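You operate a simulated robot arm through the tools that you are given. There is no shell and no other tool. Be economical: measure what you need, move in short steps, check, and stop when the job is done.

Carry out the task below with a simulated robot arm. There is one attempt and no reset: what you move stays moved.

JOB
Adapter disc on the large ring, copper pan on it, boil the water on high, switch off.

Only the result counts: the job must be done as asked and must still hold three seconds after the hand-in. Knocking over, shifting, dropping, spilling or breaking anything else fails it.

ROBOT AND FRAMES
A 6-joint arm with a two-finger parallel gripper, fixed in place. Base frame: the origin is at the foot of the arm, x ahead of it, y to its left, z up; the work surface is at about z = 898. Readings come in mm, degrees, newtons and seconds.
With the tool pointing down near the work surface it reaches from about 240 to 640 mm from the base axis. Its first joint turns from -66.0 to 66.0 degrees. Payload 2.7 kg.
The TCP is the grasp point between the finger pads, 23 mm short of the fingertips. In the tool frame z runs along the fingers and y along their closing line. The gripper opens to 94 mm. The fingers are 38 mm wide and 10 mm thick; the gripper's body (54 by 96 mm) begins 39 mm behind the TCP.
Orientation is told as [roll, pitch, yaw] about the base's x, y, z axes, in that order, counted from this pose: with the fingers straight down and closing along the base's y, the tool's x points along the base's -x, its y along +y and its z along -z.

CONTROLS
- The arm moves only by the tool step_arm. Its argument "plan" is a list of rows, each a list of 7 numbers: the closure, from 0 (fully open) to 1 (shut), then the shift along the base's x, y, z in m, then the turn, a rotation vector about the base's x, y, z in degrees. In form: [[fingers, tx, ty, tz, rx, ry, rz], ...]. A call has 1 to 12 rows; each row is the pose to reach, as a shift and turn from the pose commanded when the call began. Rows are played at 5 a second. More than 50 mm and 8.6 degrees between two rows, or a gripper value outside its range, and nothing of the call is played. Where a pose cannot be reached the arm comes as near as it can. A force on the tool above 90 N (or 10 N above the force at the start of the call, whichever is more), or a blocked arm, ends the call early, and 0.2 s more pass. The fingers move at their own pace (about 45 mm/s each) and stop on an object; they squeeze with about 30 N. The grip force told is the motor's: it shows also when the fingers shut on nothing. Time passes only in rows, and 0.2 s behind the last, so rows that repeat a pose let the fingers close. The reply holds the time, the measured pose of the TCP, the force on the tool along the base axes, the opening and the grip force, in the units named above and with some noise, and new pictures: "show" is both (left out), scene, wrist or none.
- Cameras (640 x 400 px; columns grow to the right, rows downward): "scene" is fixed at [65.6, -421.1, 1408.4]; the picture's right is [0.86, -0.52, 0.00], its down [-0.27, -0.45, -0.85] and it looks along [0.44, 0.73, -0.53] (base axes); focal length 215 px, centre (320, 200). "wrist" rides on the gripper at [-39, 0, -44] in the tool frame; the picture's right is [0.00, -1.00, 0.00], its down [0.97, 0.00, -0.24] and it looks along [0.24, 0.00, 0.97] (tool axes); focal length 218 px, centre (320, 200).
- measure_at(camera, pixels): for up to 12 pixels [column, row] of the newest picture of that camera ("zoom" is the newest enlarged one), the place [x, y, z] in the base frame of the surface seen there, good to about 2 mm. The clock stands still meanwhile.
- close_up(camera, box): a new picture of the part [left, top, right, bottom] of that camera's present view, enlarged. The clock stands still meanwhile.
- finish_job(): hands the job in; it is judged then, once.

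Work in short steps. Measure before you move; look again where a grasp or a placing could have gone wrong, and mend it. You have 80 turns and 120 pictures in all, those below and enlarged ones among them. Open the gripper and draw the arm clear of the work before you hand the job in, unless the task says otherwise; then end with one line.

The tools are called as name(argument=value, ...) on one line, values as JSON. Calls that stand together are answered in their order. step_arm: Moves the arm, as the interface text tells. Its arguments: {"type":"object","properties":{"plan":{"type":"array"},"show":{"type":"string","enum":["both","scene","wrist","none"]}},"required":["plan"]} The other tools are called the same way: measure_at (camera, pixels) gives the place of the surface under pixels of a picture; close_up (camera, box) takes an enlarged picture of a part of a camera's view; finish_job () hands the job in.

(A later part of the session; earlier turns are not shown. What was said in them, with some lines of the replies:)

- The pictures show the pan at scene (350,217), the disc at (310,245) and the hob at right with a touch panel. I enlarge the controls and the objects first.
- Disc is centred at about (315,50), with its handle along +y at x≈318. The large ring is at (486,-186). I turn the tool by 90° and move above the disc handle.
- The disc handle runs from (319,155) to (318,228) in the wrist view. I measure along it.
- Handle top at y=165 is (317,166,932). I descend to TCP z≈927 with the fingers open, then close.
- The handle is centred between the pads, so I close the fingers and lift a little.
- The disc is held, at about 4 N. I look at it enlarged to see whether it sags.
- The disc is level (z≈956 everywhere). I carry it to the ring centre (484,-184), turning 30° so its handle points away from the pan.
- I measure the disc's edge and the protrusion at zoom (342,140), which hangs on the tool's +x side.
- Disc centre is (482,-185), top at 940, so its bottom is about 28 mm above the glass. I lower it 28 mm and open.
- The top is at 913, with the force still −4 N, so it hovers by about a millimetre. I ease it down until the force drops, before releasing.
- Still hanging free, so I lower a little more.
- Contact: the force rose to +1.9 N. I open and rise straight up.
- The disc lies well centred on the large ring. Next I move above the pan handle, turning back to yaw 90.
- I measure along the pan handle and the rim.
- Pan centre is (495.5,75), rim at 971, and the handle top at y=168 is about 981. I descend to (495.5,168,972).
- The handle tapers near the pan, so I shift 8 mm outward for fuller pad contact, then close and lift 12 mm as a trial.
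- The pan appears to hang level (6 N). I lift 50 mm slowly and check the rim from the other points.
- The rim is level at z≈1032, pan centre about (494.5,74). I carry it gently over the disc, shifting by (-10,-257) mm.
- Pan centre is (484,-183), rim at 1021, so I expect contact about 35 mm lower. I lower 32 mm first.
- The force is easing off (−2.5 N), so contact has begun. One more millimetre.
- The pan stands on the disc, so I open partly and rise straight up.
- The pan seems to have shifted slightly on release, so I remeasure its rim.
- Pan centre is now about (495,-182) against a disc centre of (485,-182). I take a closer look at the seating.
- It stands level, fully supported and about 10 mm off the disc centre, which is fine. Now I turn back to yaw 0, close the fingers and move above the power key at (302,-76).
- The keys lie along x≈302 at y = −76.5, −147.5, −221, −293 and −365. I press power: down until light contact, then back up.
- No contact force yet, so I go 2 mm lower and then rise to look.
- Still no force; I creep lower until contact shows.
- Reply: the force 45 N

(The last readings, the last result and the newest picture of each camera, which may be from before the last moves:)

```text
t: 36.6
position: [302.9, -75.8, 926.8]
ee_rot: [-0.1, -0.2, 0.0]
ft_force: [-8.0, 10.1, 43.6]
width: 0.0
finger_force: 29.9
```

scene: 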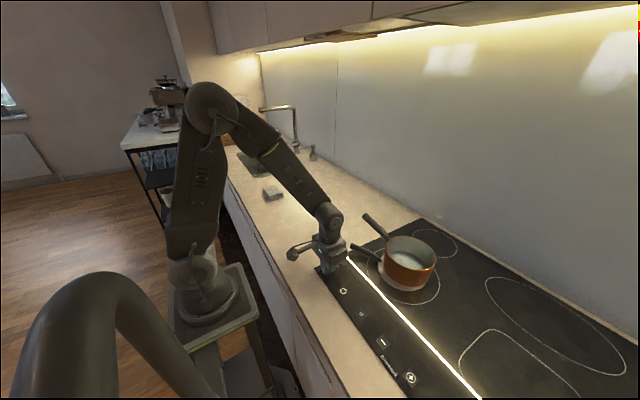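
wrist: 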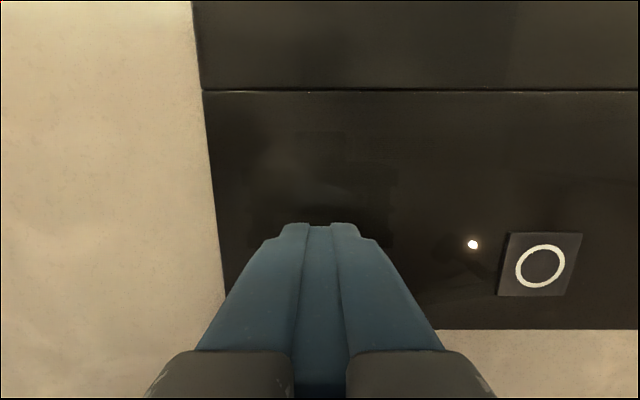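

Firm contact (44 N). I lift off and look at the panel.

step_arm(plan=[[1, 0, 0, 0.005, 0, 0, 0], [1, 0, 0, 0.04, 0, 0, 0], [1, 0, 0, 0.08, 0, 0, 0], [1, 0, 0, 0.1, 0, 0, 0]])

close_up(camera="wrist", box=[260, 80, 640, 240])

```text
t: 37.6
position: [303.3, -74.3, 1025.8]
ee_rot: [0.1, -0.1, 0.0]
ft_force: [-0.6, -0.2, 0.0]
width: 0.0
finger_force: 29.4
```

scene: 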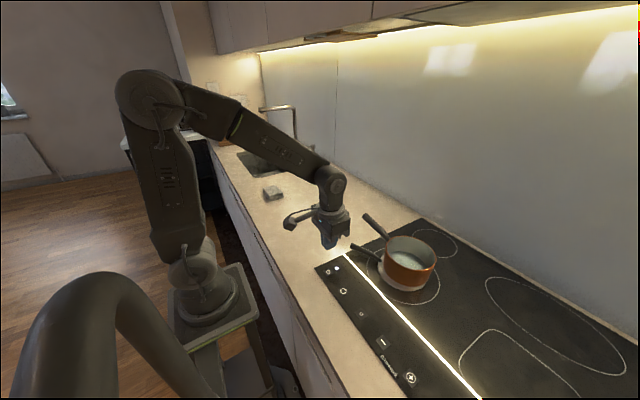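
wrist: 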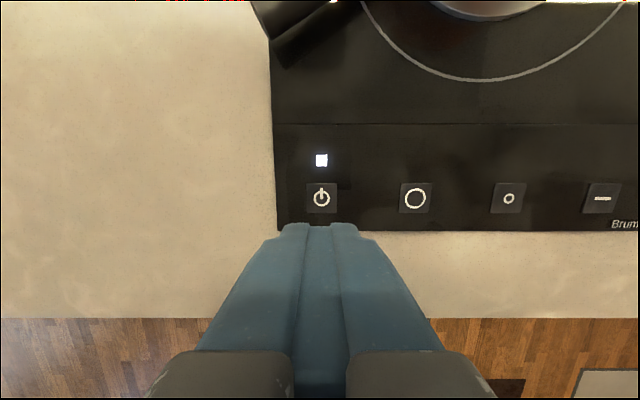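

```text
1.68 times, centred on (450, 160) of wrist
```

zoom: 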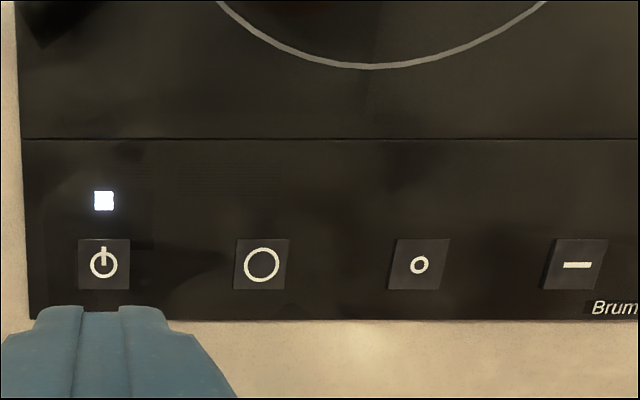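

The power lamp is lit at wrist (321,160). Now I press the large-ring key at (302,-147).

step_arm(plan=[[1, 0, -0.036, 0, 0, 0, 0], [1, 0, -0.072, 0, 0, 0, 0], [1, 0, -0.072, -0.04, 0, 0, 0], [1, 0, -0.072, -0.08, 0, 0, 0], [1, 0, -0.072, -0.095, 0, 0, 0], [1, 0, -0.072, -0.0985, 0, 0, 0], [1, 0, -0.072, -0.0998, 0, 0, 0], [1, 0, -0.072, -0.0998, 0, 0, 0], [1, 0, -0.072, -0.08, 0, 0, 0], [1, 0, -0.072, -0.04, 0, 0, 0], [1, 0, -0.072, 0, 0, 0, 0], [1, 0, -0.072, 0, 0, 0, 0]])

```text
t: 40.2
position: [304.2, -146.8, 1025.7]
ee_rot: [0.0, -0.2, -0.1]
ft_force: [0.4, -0.7, 0.3]
width: 0.0
finger_force: 29.8
```

scene: 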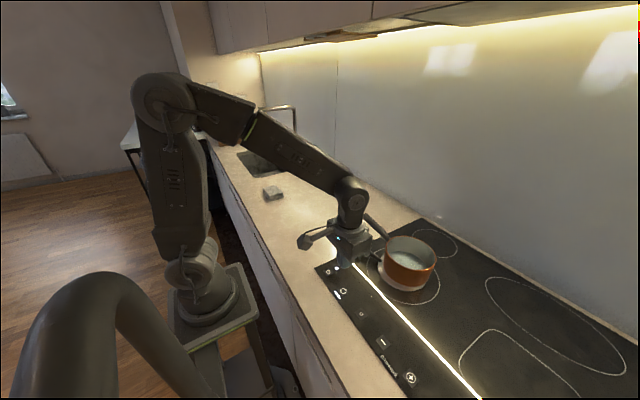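
wrist: 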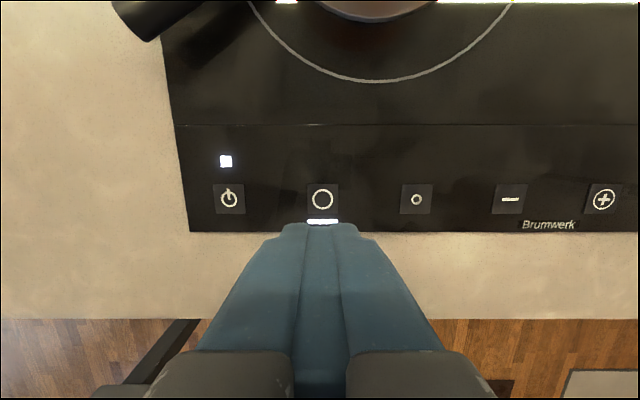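

The bar under the large-ring key is lit. I move over the "+" key at (302,-365) and press once.

step_arm(plan=[[1, 0, -0.045, 0, 0, 0, 0], [1, 0, -0.09, 0, 0, 0, 0], [1, -0.001, -0.135, 0, 0, 0, 0], [1, -0.001, -0.18, 0, 0, 0, 0], [1, -0.001, -0.218, 0, 0, 0, 0], [1, -0.001, -0.218, -0.04, 0, 0, 0], [1, -0.001, -0.218, -0.07, 0, 0, 0], [1, -0.001, -0.218, -0.07, 0, 0, 0]])

measure_at(camera="scene", pixels=[[410, 377], [383, 342]])

```text
t: 42.0
position: [297.7, -366.5, 956.7]
ee_rot: [0.0, -0.1, 0.0]
ft_force: [0.4, 0.4, 0.3]
width: 0.0
finger_force: 30.0
```

scene: 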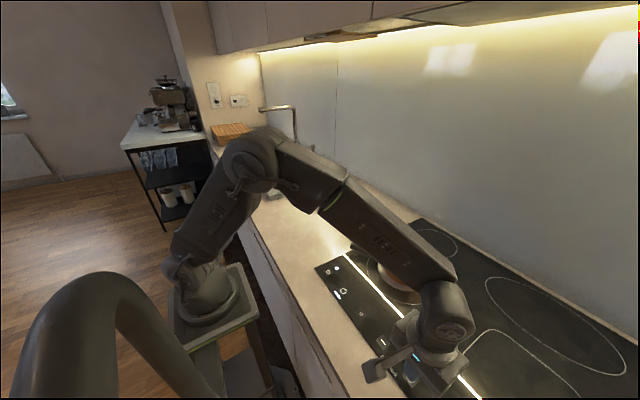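
wrist: 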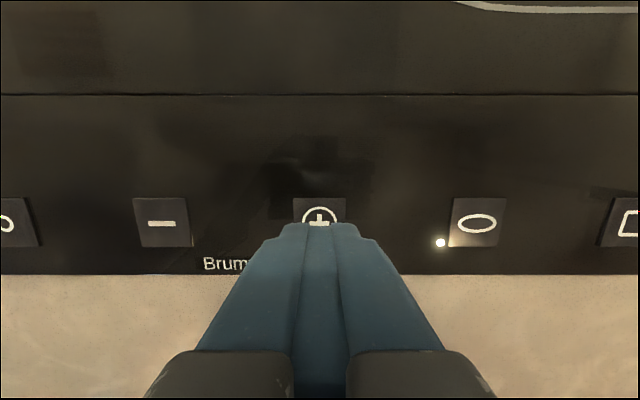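

```text
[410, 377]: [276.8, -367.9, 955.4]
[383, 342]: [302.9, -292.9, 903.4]
```

The finger is over "+" with x slightly short. I press once with +3 mm x.

step_arm(plan=[[1, 0.003, 0, -0.015, 0, 0, 0], [1, 0.003, 0, -0.025, 0, 0, 0], [1, 0.003, 0, -0.0285, 0, 0, 0], [1, 0.003, 0, -0.0298, 0, 0, 0], [1, 0.003, 0, -0.0298, 0, 0, 0], [1, 0.003, 0, -0.015, 0, 0, 0], [1, 0.003, 0, 0, 0, 0, 0], [1, 0.003, 0, 0, 0, 0, 0]])

close_up(camera="scene", box=[310, 240, 470, 340])

```text
t: 43.8
position: [303.3, -364.4, 955.7]
ee_rot: [0.1, -0.1, -0.1]
ft_force: [0.3, -0.5, 1.3]
width: 0.0
finger_force: 30.0
```

scene: 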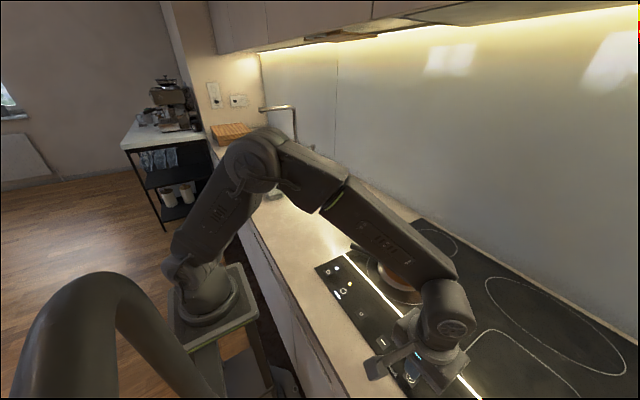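
wrist: 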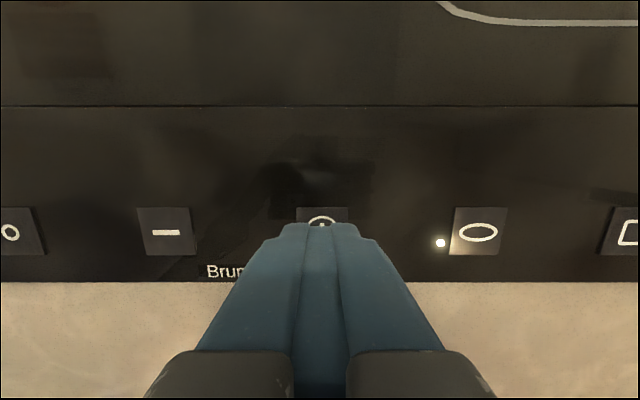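

```text
4.00 times, centred on (390, 290) of scene
```

zoom: 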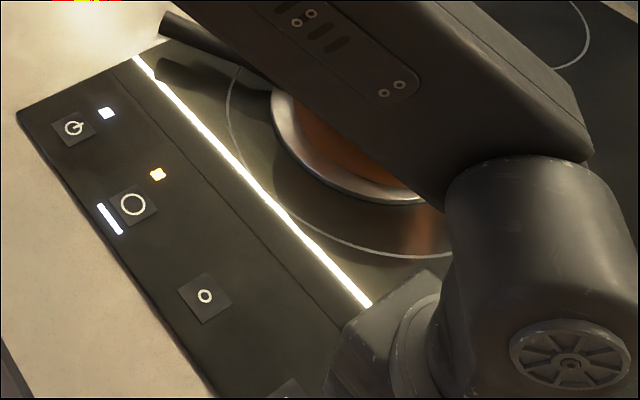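

An orange lamp lit next to the large-ring key: level one. I press "+" twice more and look.

step_arm(plan=[[1, 0, 0, -0.02, 0, 0, 0], [1, 0, 0, -0.0285, 0, 0, 0], [1, 0, 0, -0.0298, 0, 0, 0], [1, 0, 0, -0.0298, 0, 0, 0], [1, 0, 0, -0.018, 0, 0, 0], [1, 0, 0, -0.015, 0, 0, 0], [1, 0, 0, -0.0285, 0, 0, 0], [1, 0, 0, -0.0298, 0, 0, 0], [1, 0, 0, -0.0298, 0, 0, 0], [1, 0, 0, -0.018, 0, 0, 0], [1, 0, 0, 0, 0, 0, 0], [1, 0, 0, 0, 0, 0, 0]], show="none")

close_up(camera="scene", box=[310, 240, 470, 340])

```text
t: 46.4
position: [303.1, -366.6, 956.3]
ee_rot: [0.1, -0.1, 0.0]
ft_force: [0.3, 0.5, 0.2]
width: 0.0
finger_force: 30.5
```

```text
4.00 times, centred on (390, 290) of scene
```

zoom: 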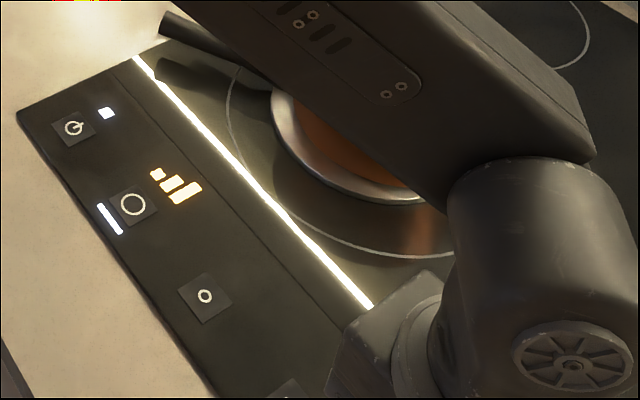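

Three rising bars are lit. I press once more to learn whether there is a higher level.

step_arm(plan=[[1, 0, 0, -0.02, 0, 0, 0], [1, 0, 0, -0.0285, 0, 0, 0], [1, 0, 0, -0.0298, 0, 0, 0], [1, 0, 0, -0.0298, 0, 0, 0], [1, 0, 0, -0.018, 0, 0, 0], [1, 0, 0, 0, 0, 0, 0], [1, 0, 0, 0, 0, 0, 0]], show="none")

close_up(camera="scene", box=[310, 240, 470, 340])

```text
t: 48.0
position: [304.3, -365.2, 959.0]
ee_rot: [0.1, -0.1, 0.0]
ft_force: [-0.2, -0.1, 0.5]
width: 0.1
finger_force: 29.9
```

```text
4.00 times, centred on (390, 290) of scene
```

zoom: 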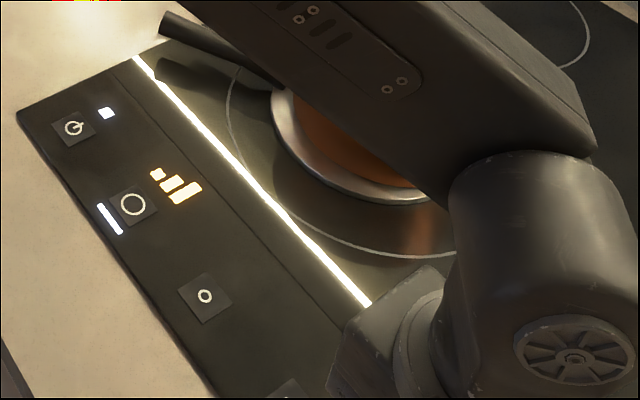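

Level three is the maximum. I return above the power key and watch the water.

step_arm(plan=[[1, 0, 0, 0.04, 0, 0, 0], [1, 0, 0.02, 0.07, 0, 0, 0], [1, 0, 0.06, 0.07, 0, 0, 0], [1, 0, 0.105, 0.07, 0, 0, 0], [1, 0, 0.15, 0.07, 0, 0, 0], [1, 0, 0.195, 0.07, 0, 0, 0], [1, 0, 0.24, 0.07, 0, 0, 0], [1, -0.001, 0.28, 0.07, 0, 0, 0], [1, -0.001, 0.289, 0.07, 0, 0, 0], [1, -0.001, 0.289, 0.07, 0, 0, 0]])

close_up(camera="scene", box=[320, 200, 480, 300])

```text
t: 50.2
position: [304.8, -75.8, 1025.9]
ee_rot: [0.0, -0.1, 0.0]
ft_force: [-0.1, -0.5, 1.1]
width: 0.1
finger_force: 29.6
```

scene: 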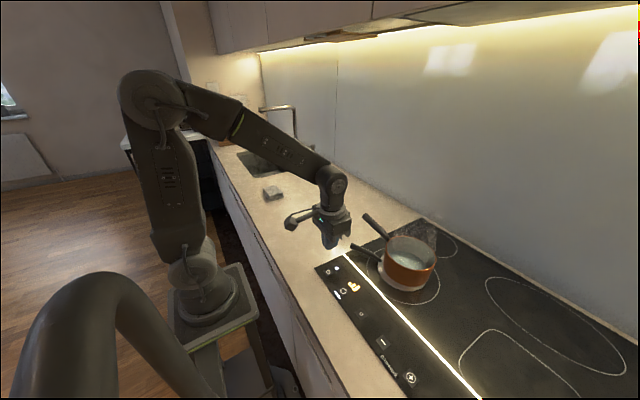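
wrist: 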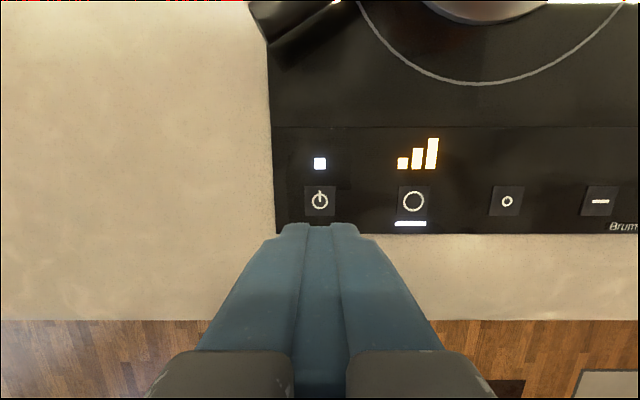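

```text
4.00 times, centred on (400, 250) of scene
```

zoom: 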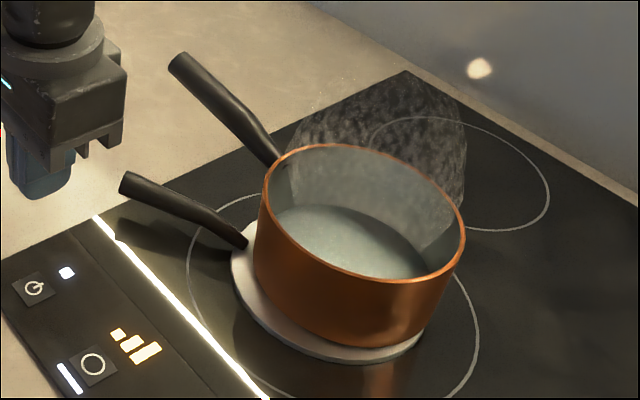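

Light steam is appearing, but there are no bubbles yet. I wait a little.

step_arm(plan=[[1, 0, 0, 0, 0, 0, 0], [1, 0, 0, 0, 0, 0, 0], [1, 0, 0, 0, 0, 0, 0], [1, 0, 0, 0, 0, 0, 0], [1, 0, 0, 0, 0, 0, 0], [1, 0, 0, 0, 0, 0, 0], [1, 0, 0, 0, 0, 0, 0], [1, 0, 0, 0, 0, 0, 0], [1, 0, 0, 0, 0, 0, 0], [1, 0, 0, 0, 0, 0, 0]], show="none")

close_up(camera="scene", box=[320, 200, 480, 300])

```text
t: 52.4
position: [305.6, -77.4, 1026.2]
ee_rot: [0.0, -0.1, 0.0]
ft_force: [-0.2, 0.2, 0.7]
width: 0.0
finger_force: 29.7
```

```text
4.00 times, centred on (400, 250) of scene
```

zoom: 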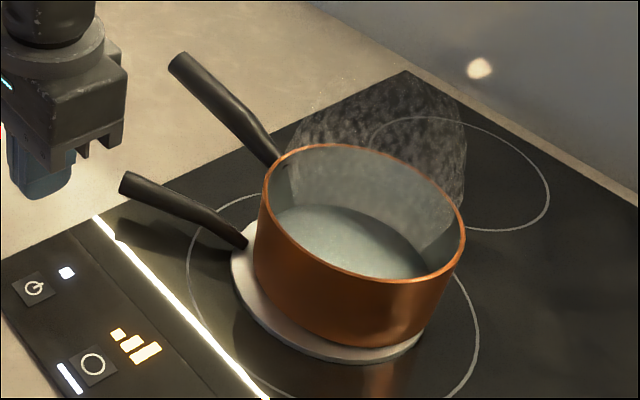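

No bubbles yet; the steam is unchanged. I wait longer.

step_arm(plan=[[1, 0, 0, 0, 0, 0, 0], [1, 0, 0, 0, 0, 0, 0], [1, 0, 0, 0, 0, 0, 0], [1, 0, 0, 0, 0, 0, 0], [1, 0, 0, 0, 0, 0, 0], [1, 0, 0, 0, 0, 0, 0], [1, 0, 0, 0, 0, 0, 0], [1, 0, 0, 0, 0, 0, 0], [1, 0, 0, 0, 0, 0, 0], [1, 0, 0, 0, 0, 0, 0], [1, 0, 0, 0, 0, 0, 0], [1, 0, 0, 0, 0, 0, 0]], show="none")

close_up(camera="scene", box=[320, 200, 480, 300])

```text
t: 55.0
position: [305.5, -75.1, 1027.1]
ee_rot: [-0.1, -0.1, 0.0]
ft_force: [0.7, 0.1, 0.2]
width: 0.1
finger_force: 30.4
```

```text
4.00 times, centred on (400, 250) of scene
```

zoom: 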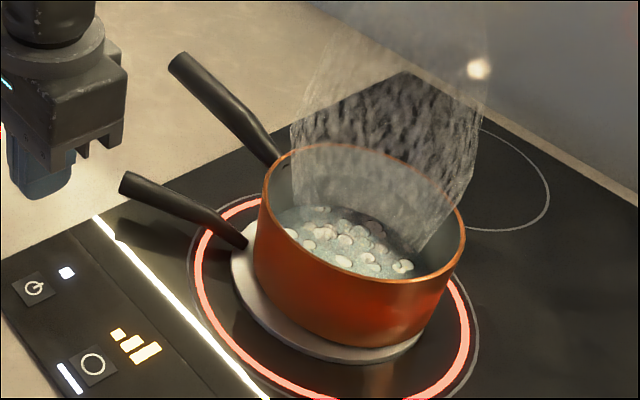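

The water is boiling: large bubbles and tall steam. I press power now.

step_arm(plan=[[1, -0.002, 0, -0.045, 0, 0, 0], [1, -0.002, 0, -0.085, 0, 0, 0], [1, -0.002, 0, -0.0985, 0, 0, 0], [1, -0.002, 0, -0.0998, 0, 0, 0], [1, -0.002, 0, -0.0998, 0, 0, 0], [1, -0.002, 0, -0.08, 0, 0, 0], [1, -0.002, 0, -0.04, 0, 0, 0], [1, -0.002, 0, 0, 0, 0, 0], [1, -0.002, 0, 0, 0, 0, 0]])

close_up(camera="scene", box=[320, 200, 480, 300])

```text
t: 57.0
position: [299.6, -74.1, 1026.6]
ee_rot: [-0.1, -0.1, 0.0]
ft_force: [-0.8, 0.5, -0.4]
width: 0.0
finger_force: 29.7
```

scene: 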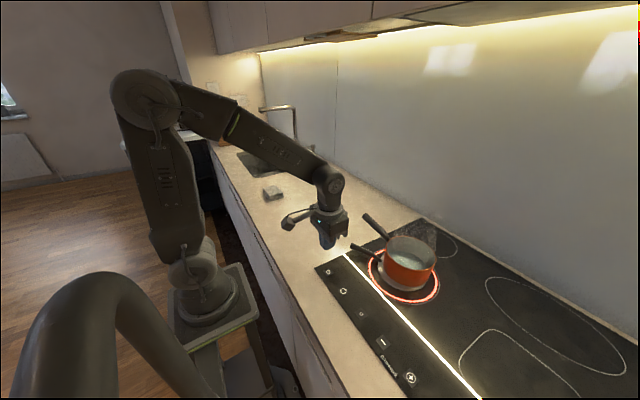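
wrist: 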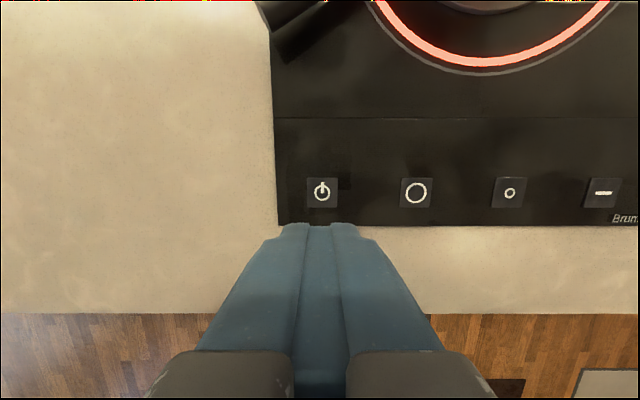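

```text
4.00 times, centred on (400, 250) of scene
```

zoom: 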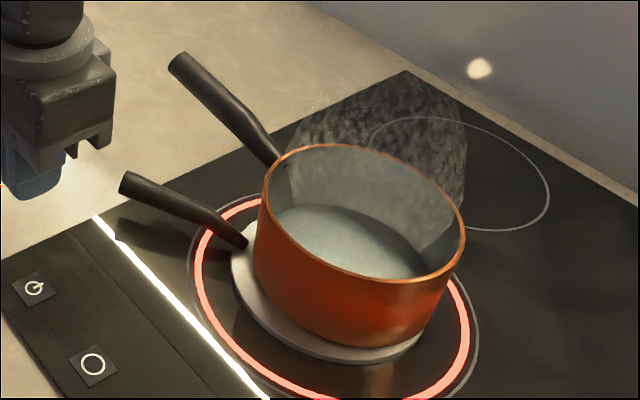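

All lamps are off; only the residual-heat ring glows, and the boil has subsided. I open the gripper and draw the arm up and clear.

step_arm(plan=[[0, 0, 0.01, 0.04, 0, 0, 0], [0, 0, 0.03, 0.08, 0, 0, 0], [0, 0, 0.05, 0.12, 0, 0, 0], [0, 0.01, 0.07, 0.16, 0, 0, 0], [0, 0.02, 0.08, 0.2, 0, 0, 0], [0, 0.03, 0.08, 0.22, 0, 0, 0], [0, 0.03, 0.08, 0.22, 0, 0, 0], [0, 0.03, 0.08, 0.22, 0, 0, 0]])

close_up(camera="scene", box=[320, 200, 480, 300])

```text
t: 58.8
position: [329.8, 3.7, 1246.6]
ee_rot: [0.1, -0.2, 0.0]
ft_force: [-0.8, -0.2, -0.5]
width: 94.1
finger_force: 0.0
```

scene: 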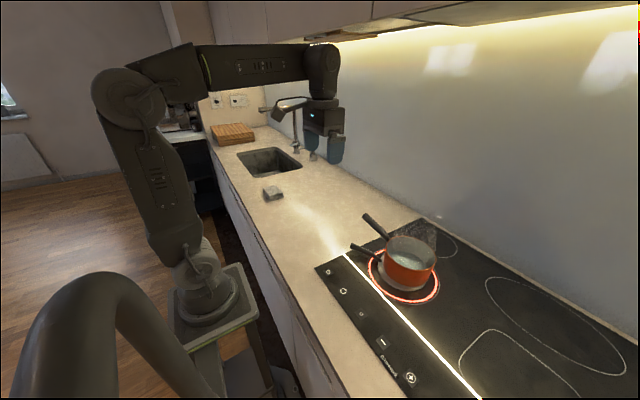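
wrist: 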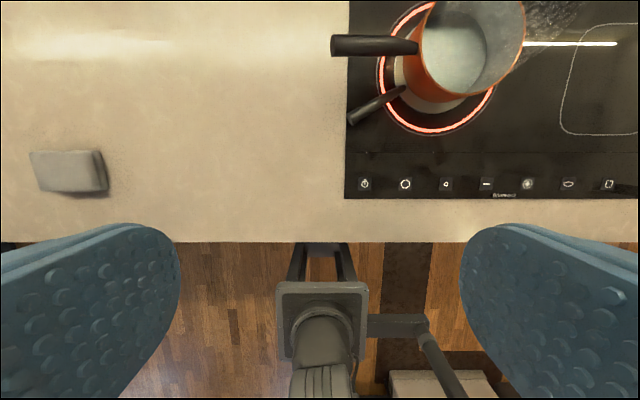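

```text
4.00 times, centred on (400, 250) of scene
```

zoom: 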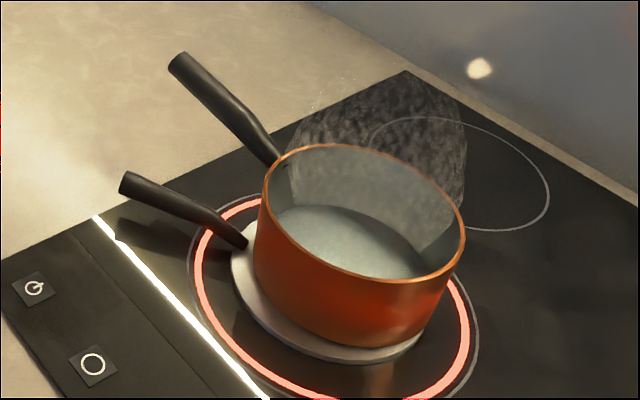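

The hob is off, the pan is on the disc on the large ring, the arm is clear and nothing else has moved. I hand the job in.

finish_job()

```text
The job is handed in.
```

The adapter disc is on the large ring with the copper pan on it (about 10 mm off the disc's centre). The water was brought to a visible boil on high, level 3. The hob is switched off, the gripper is open and the arm is clear.
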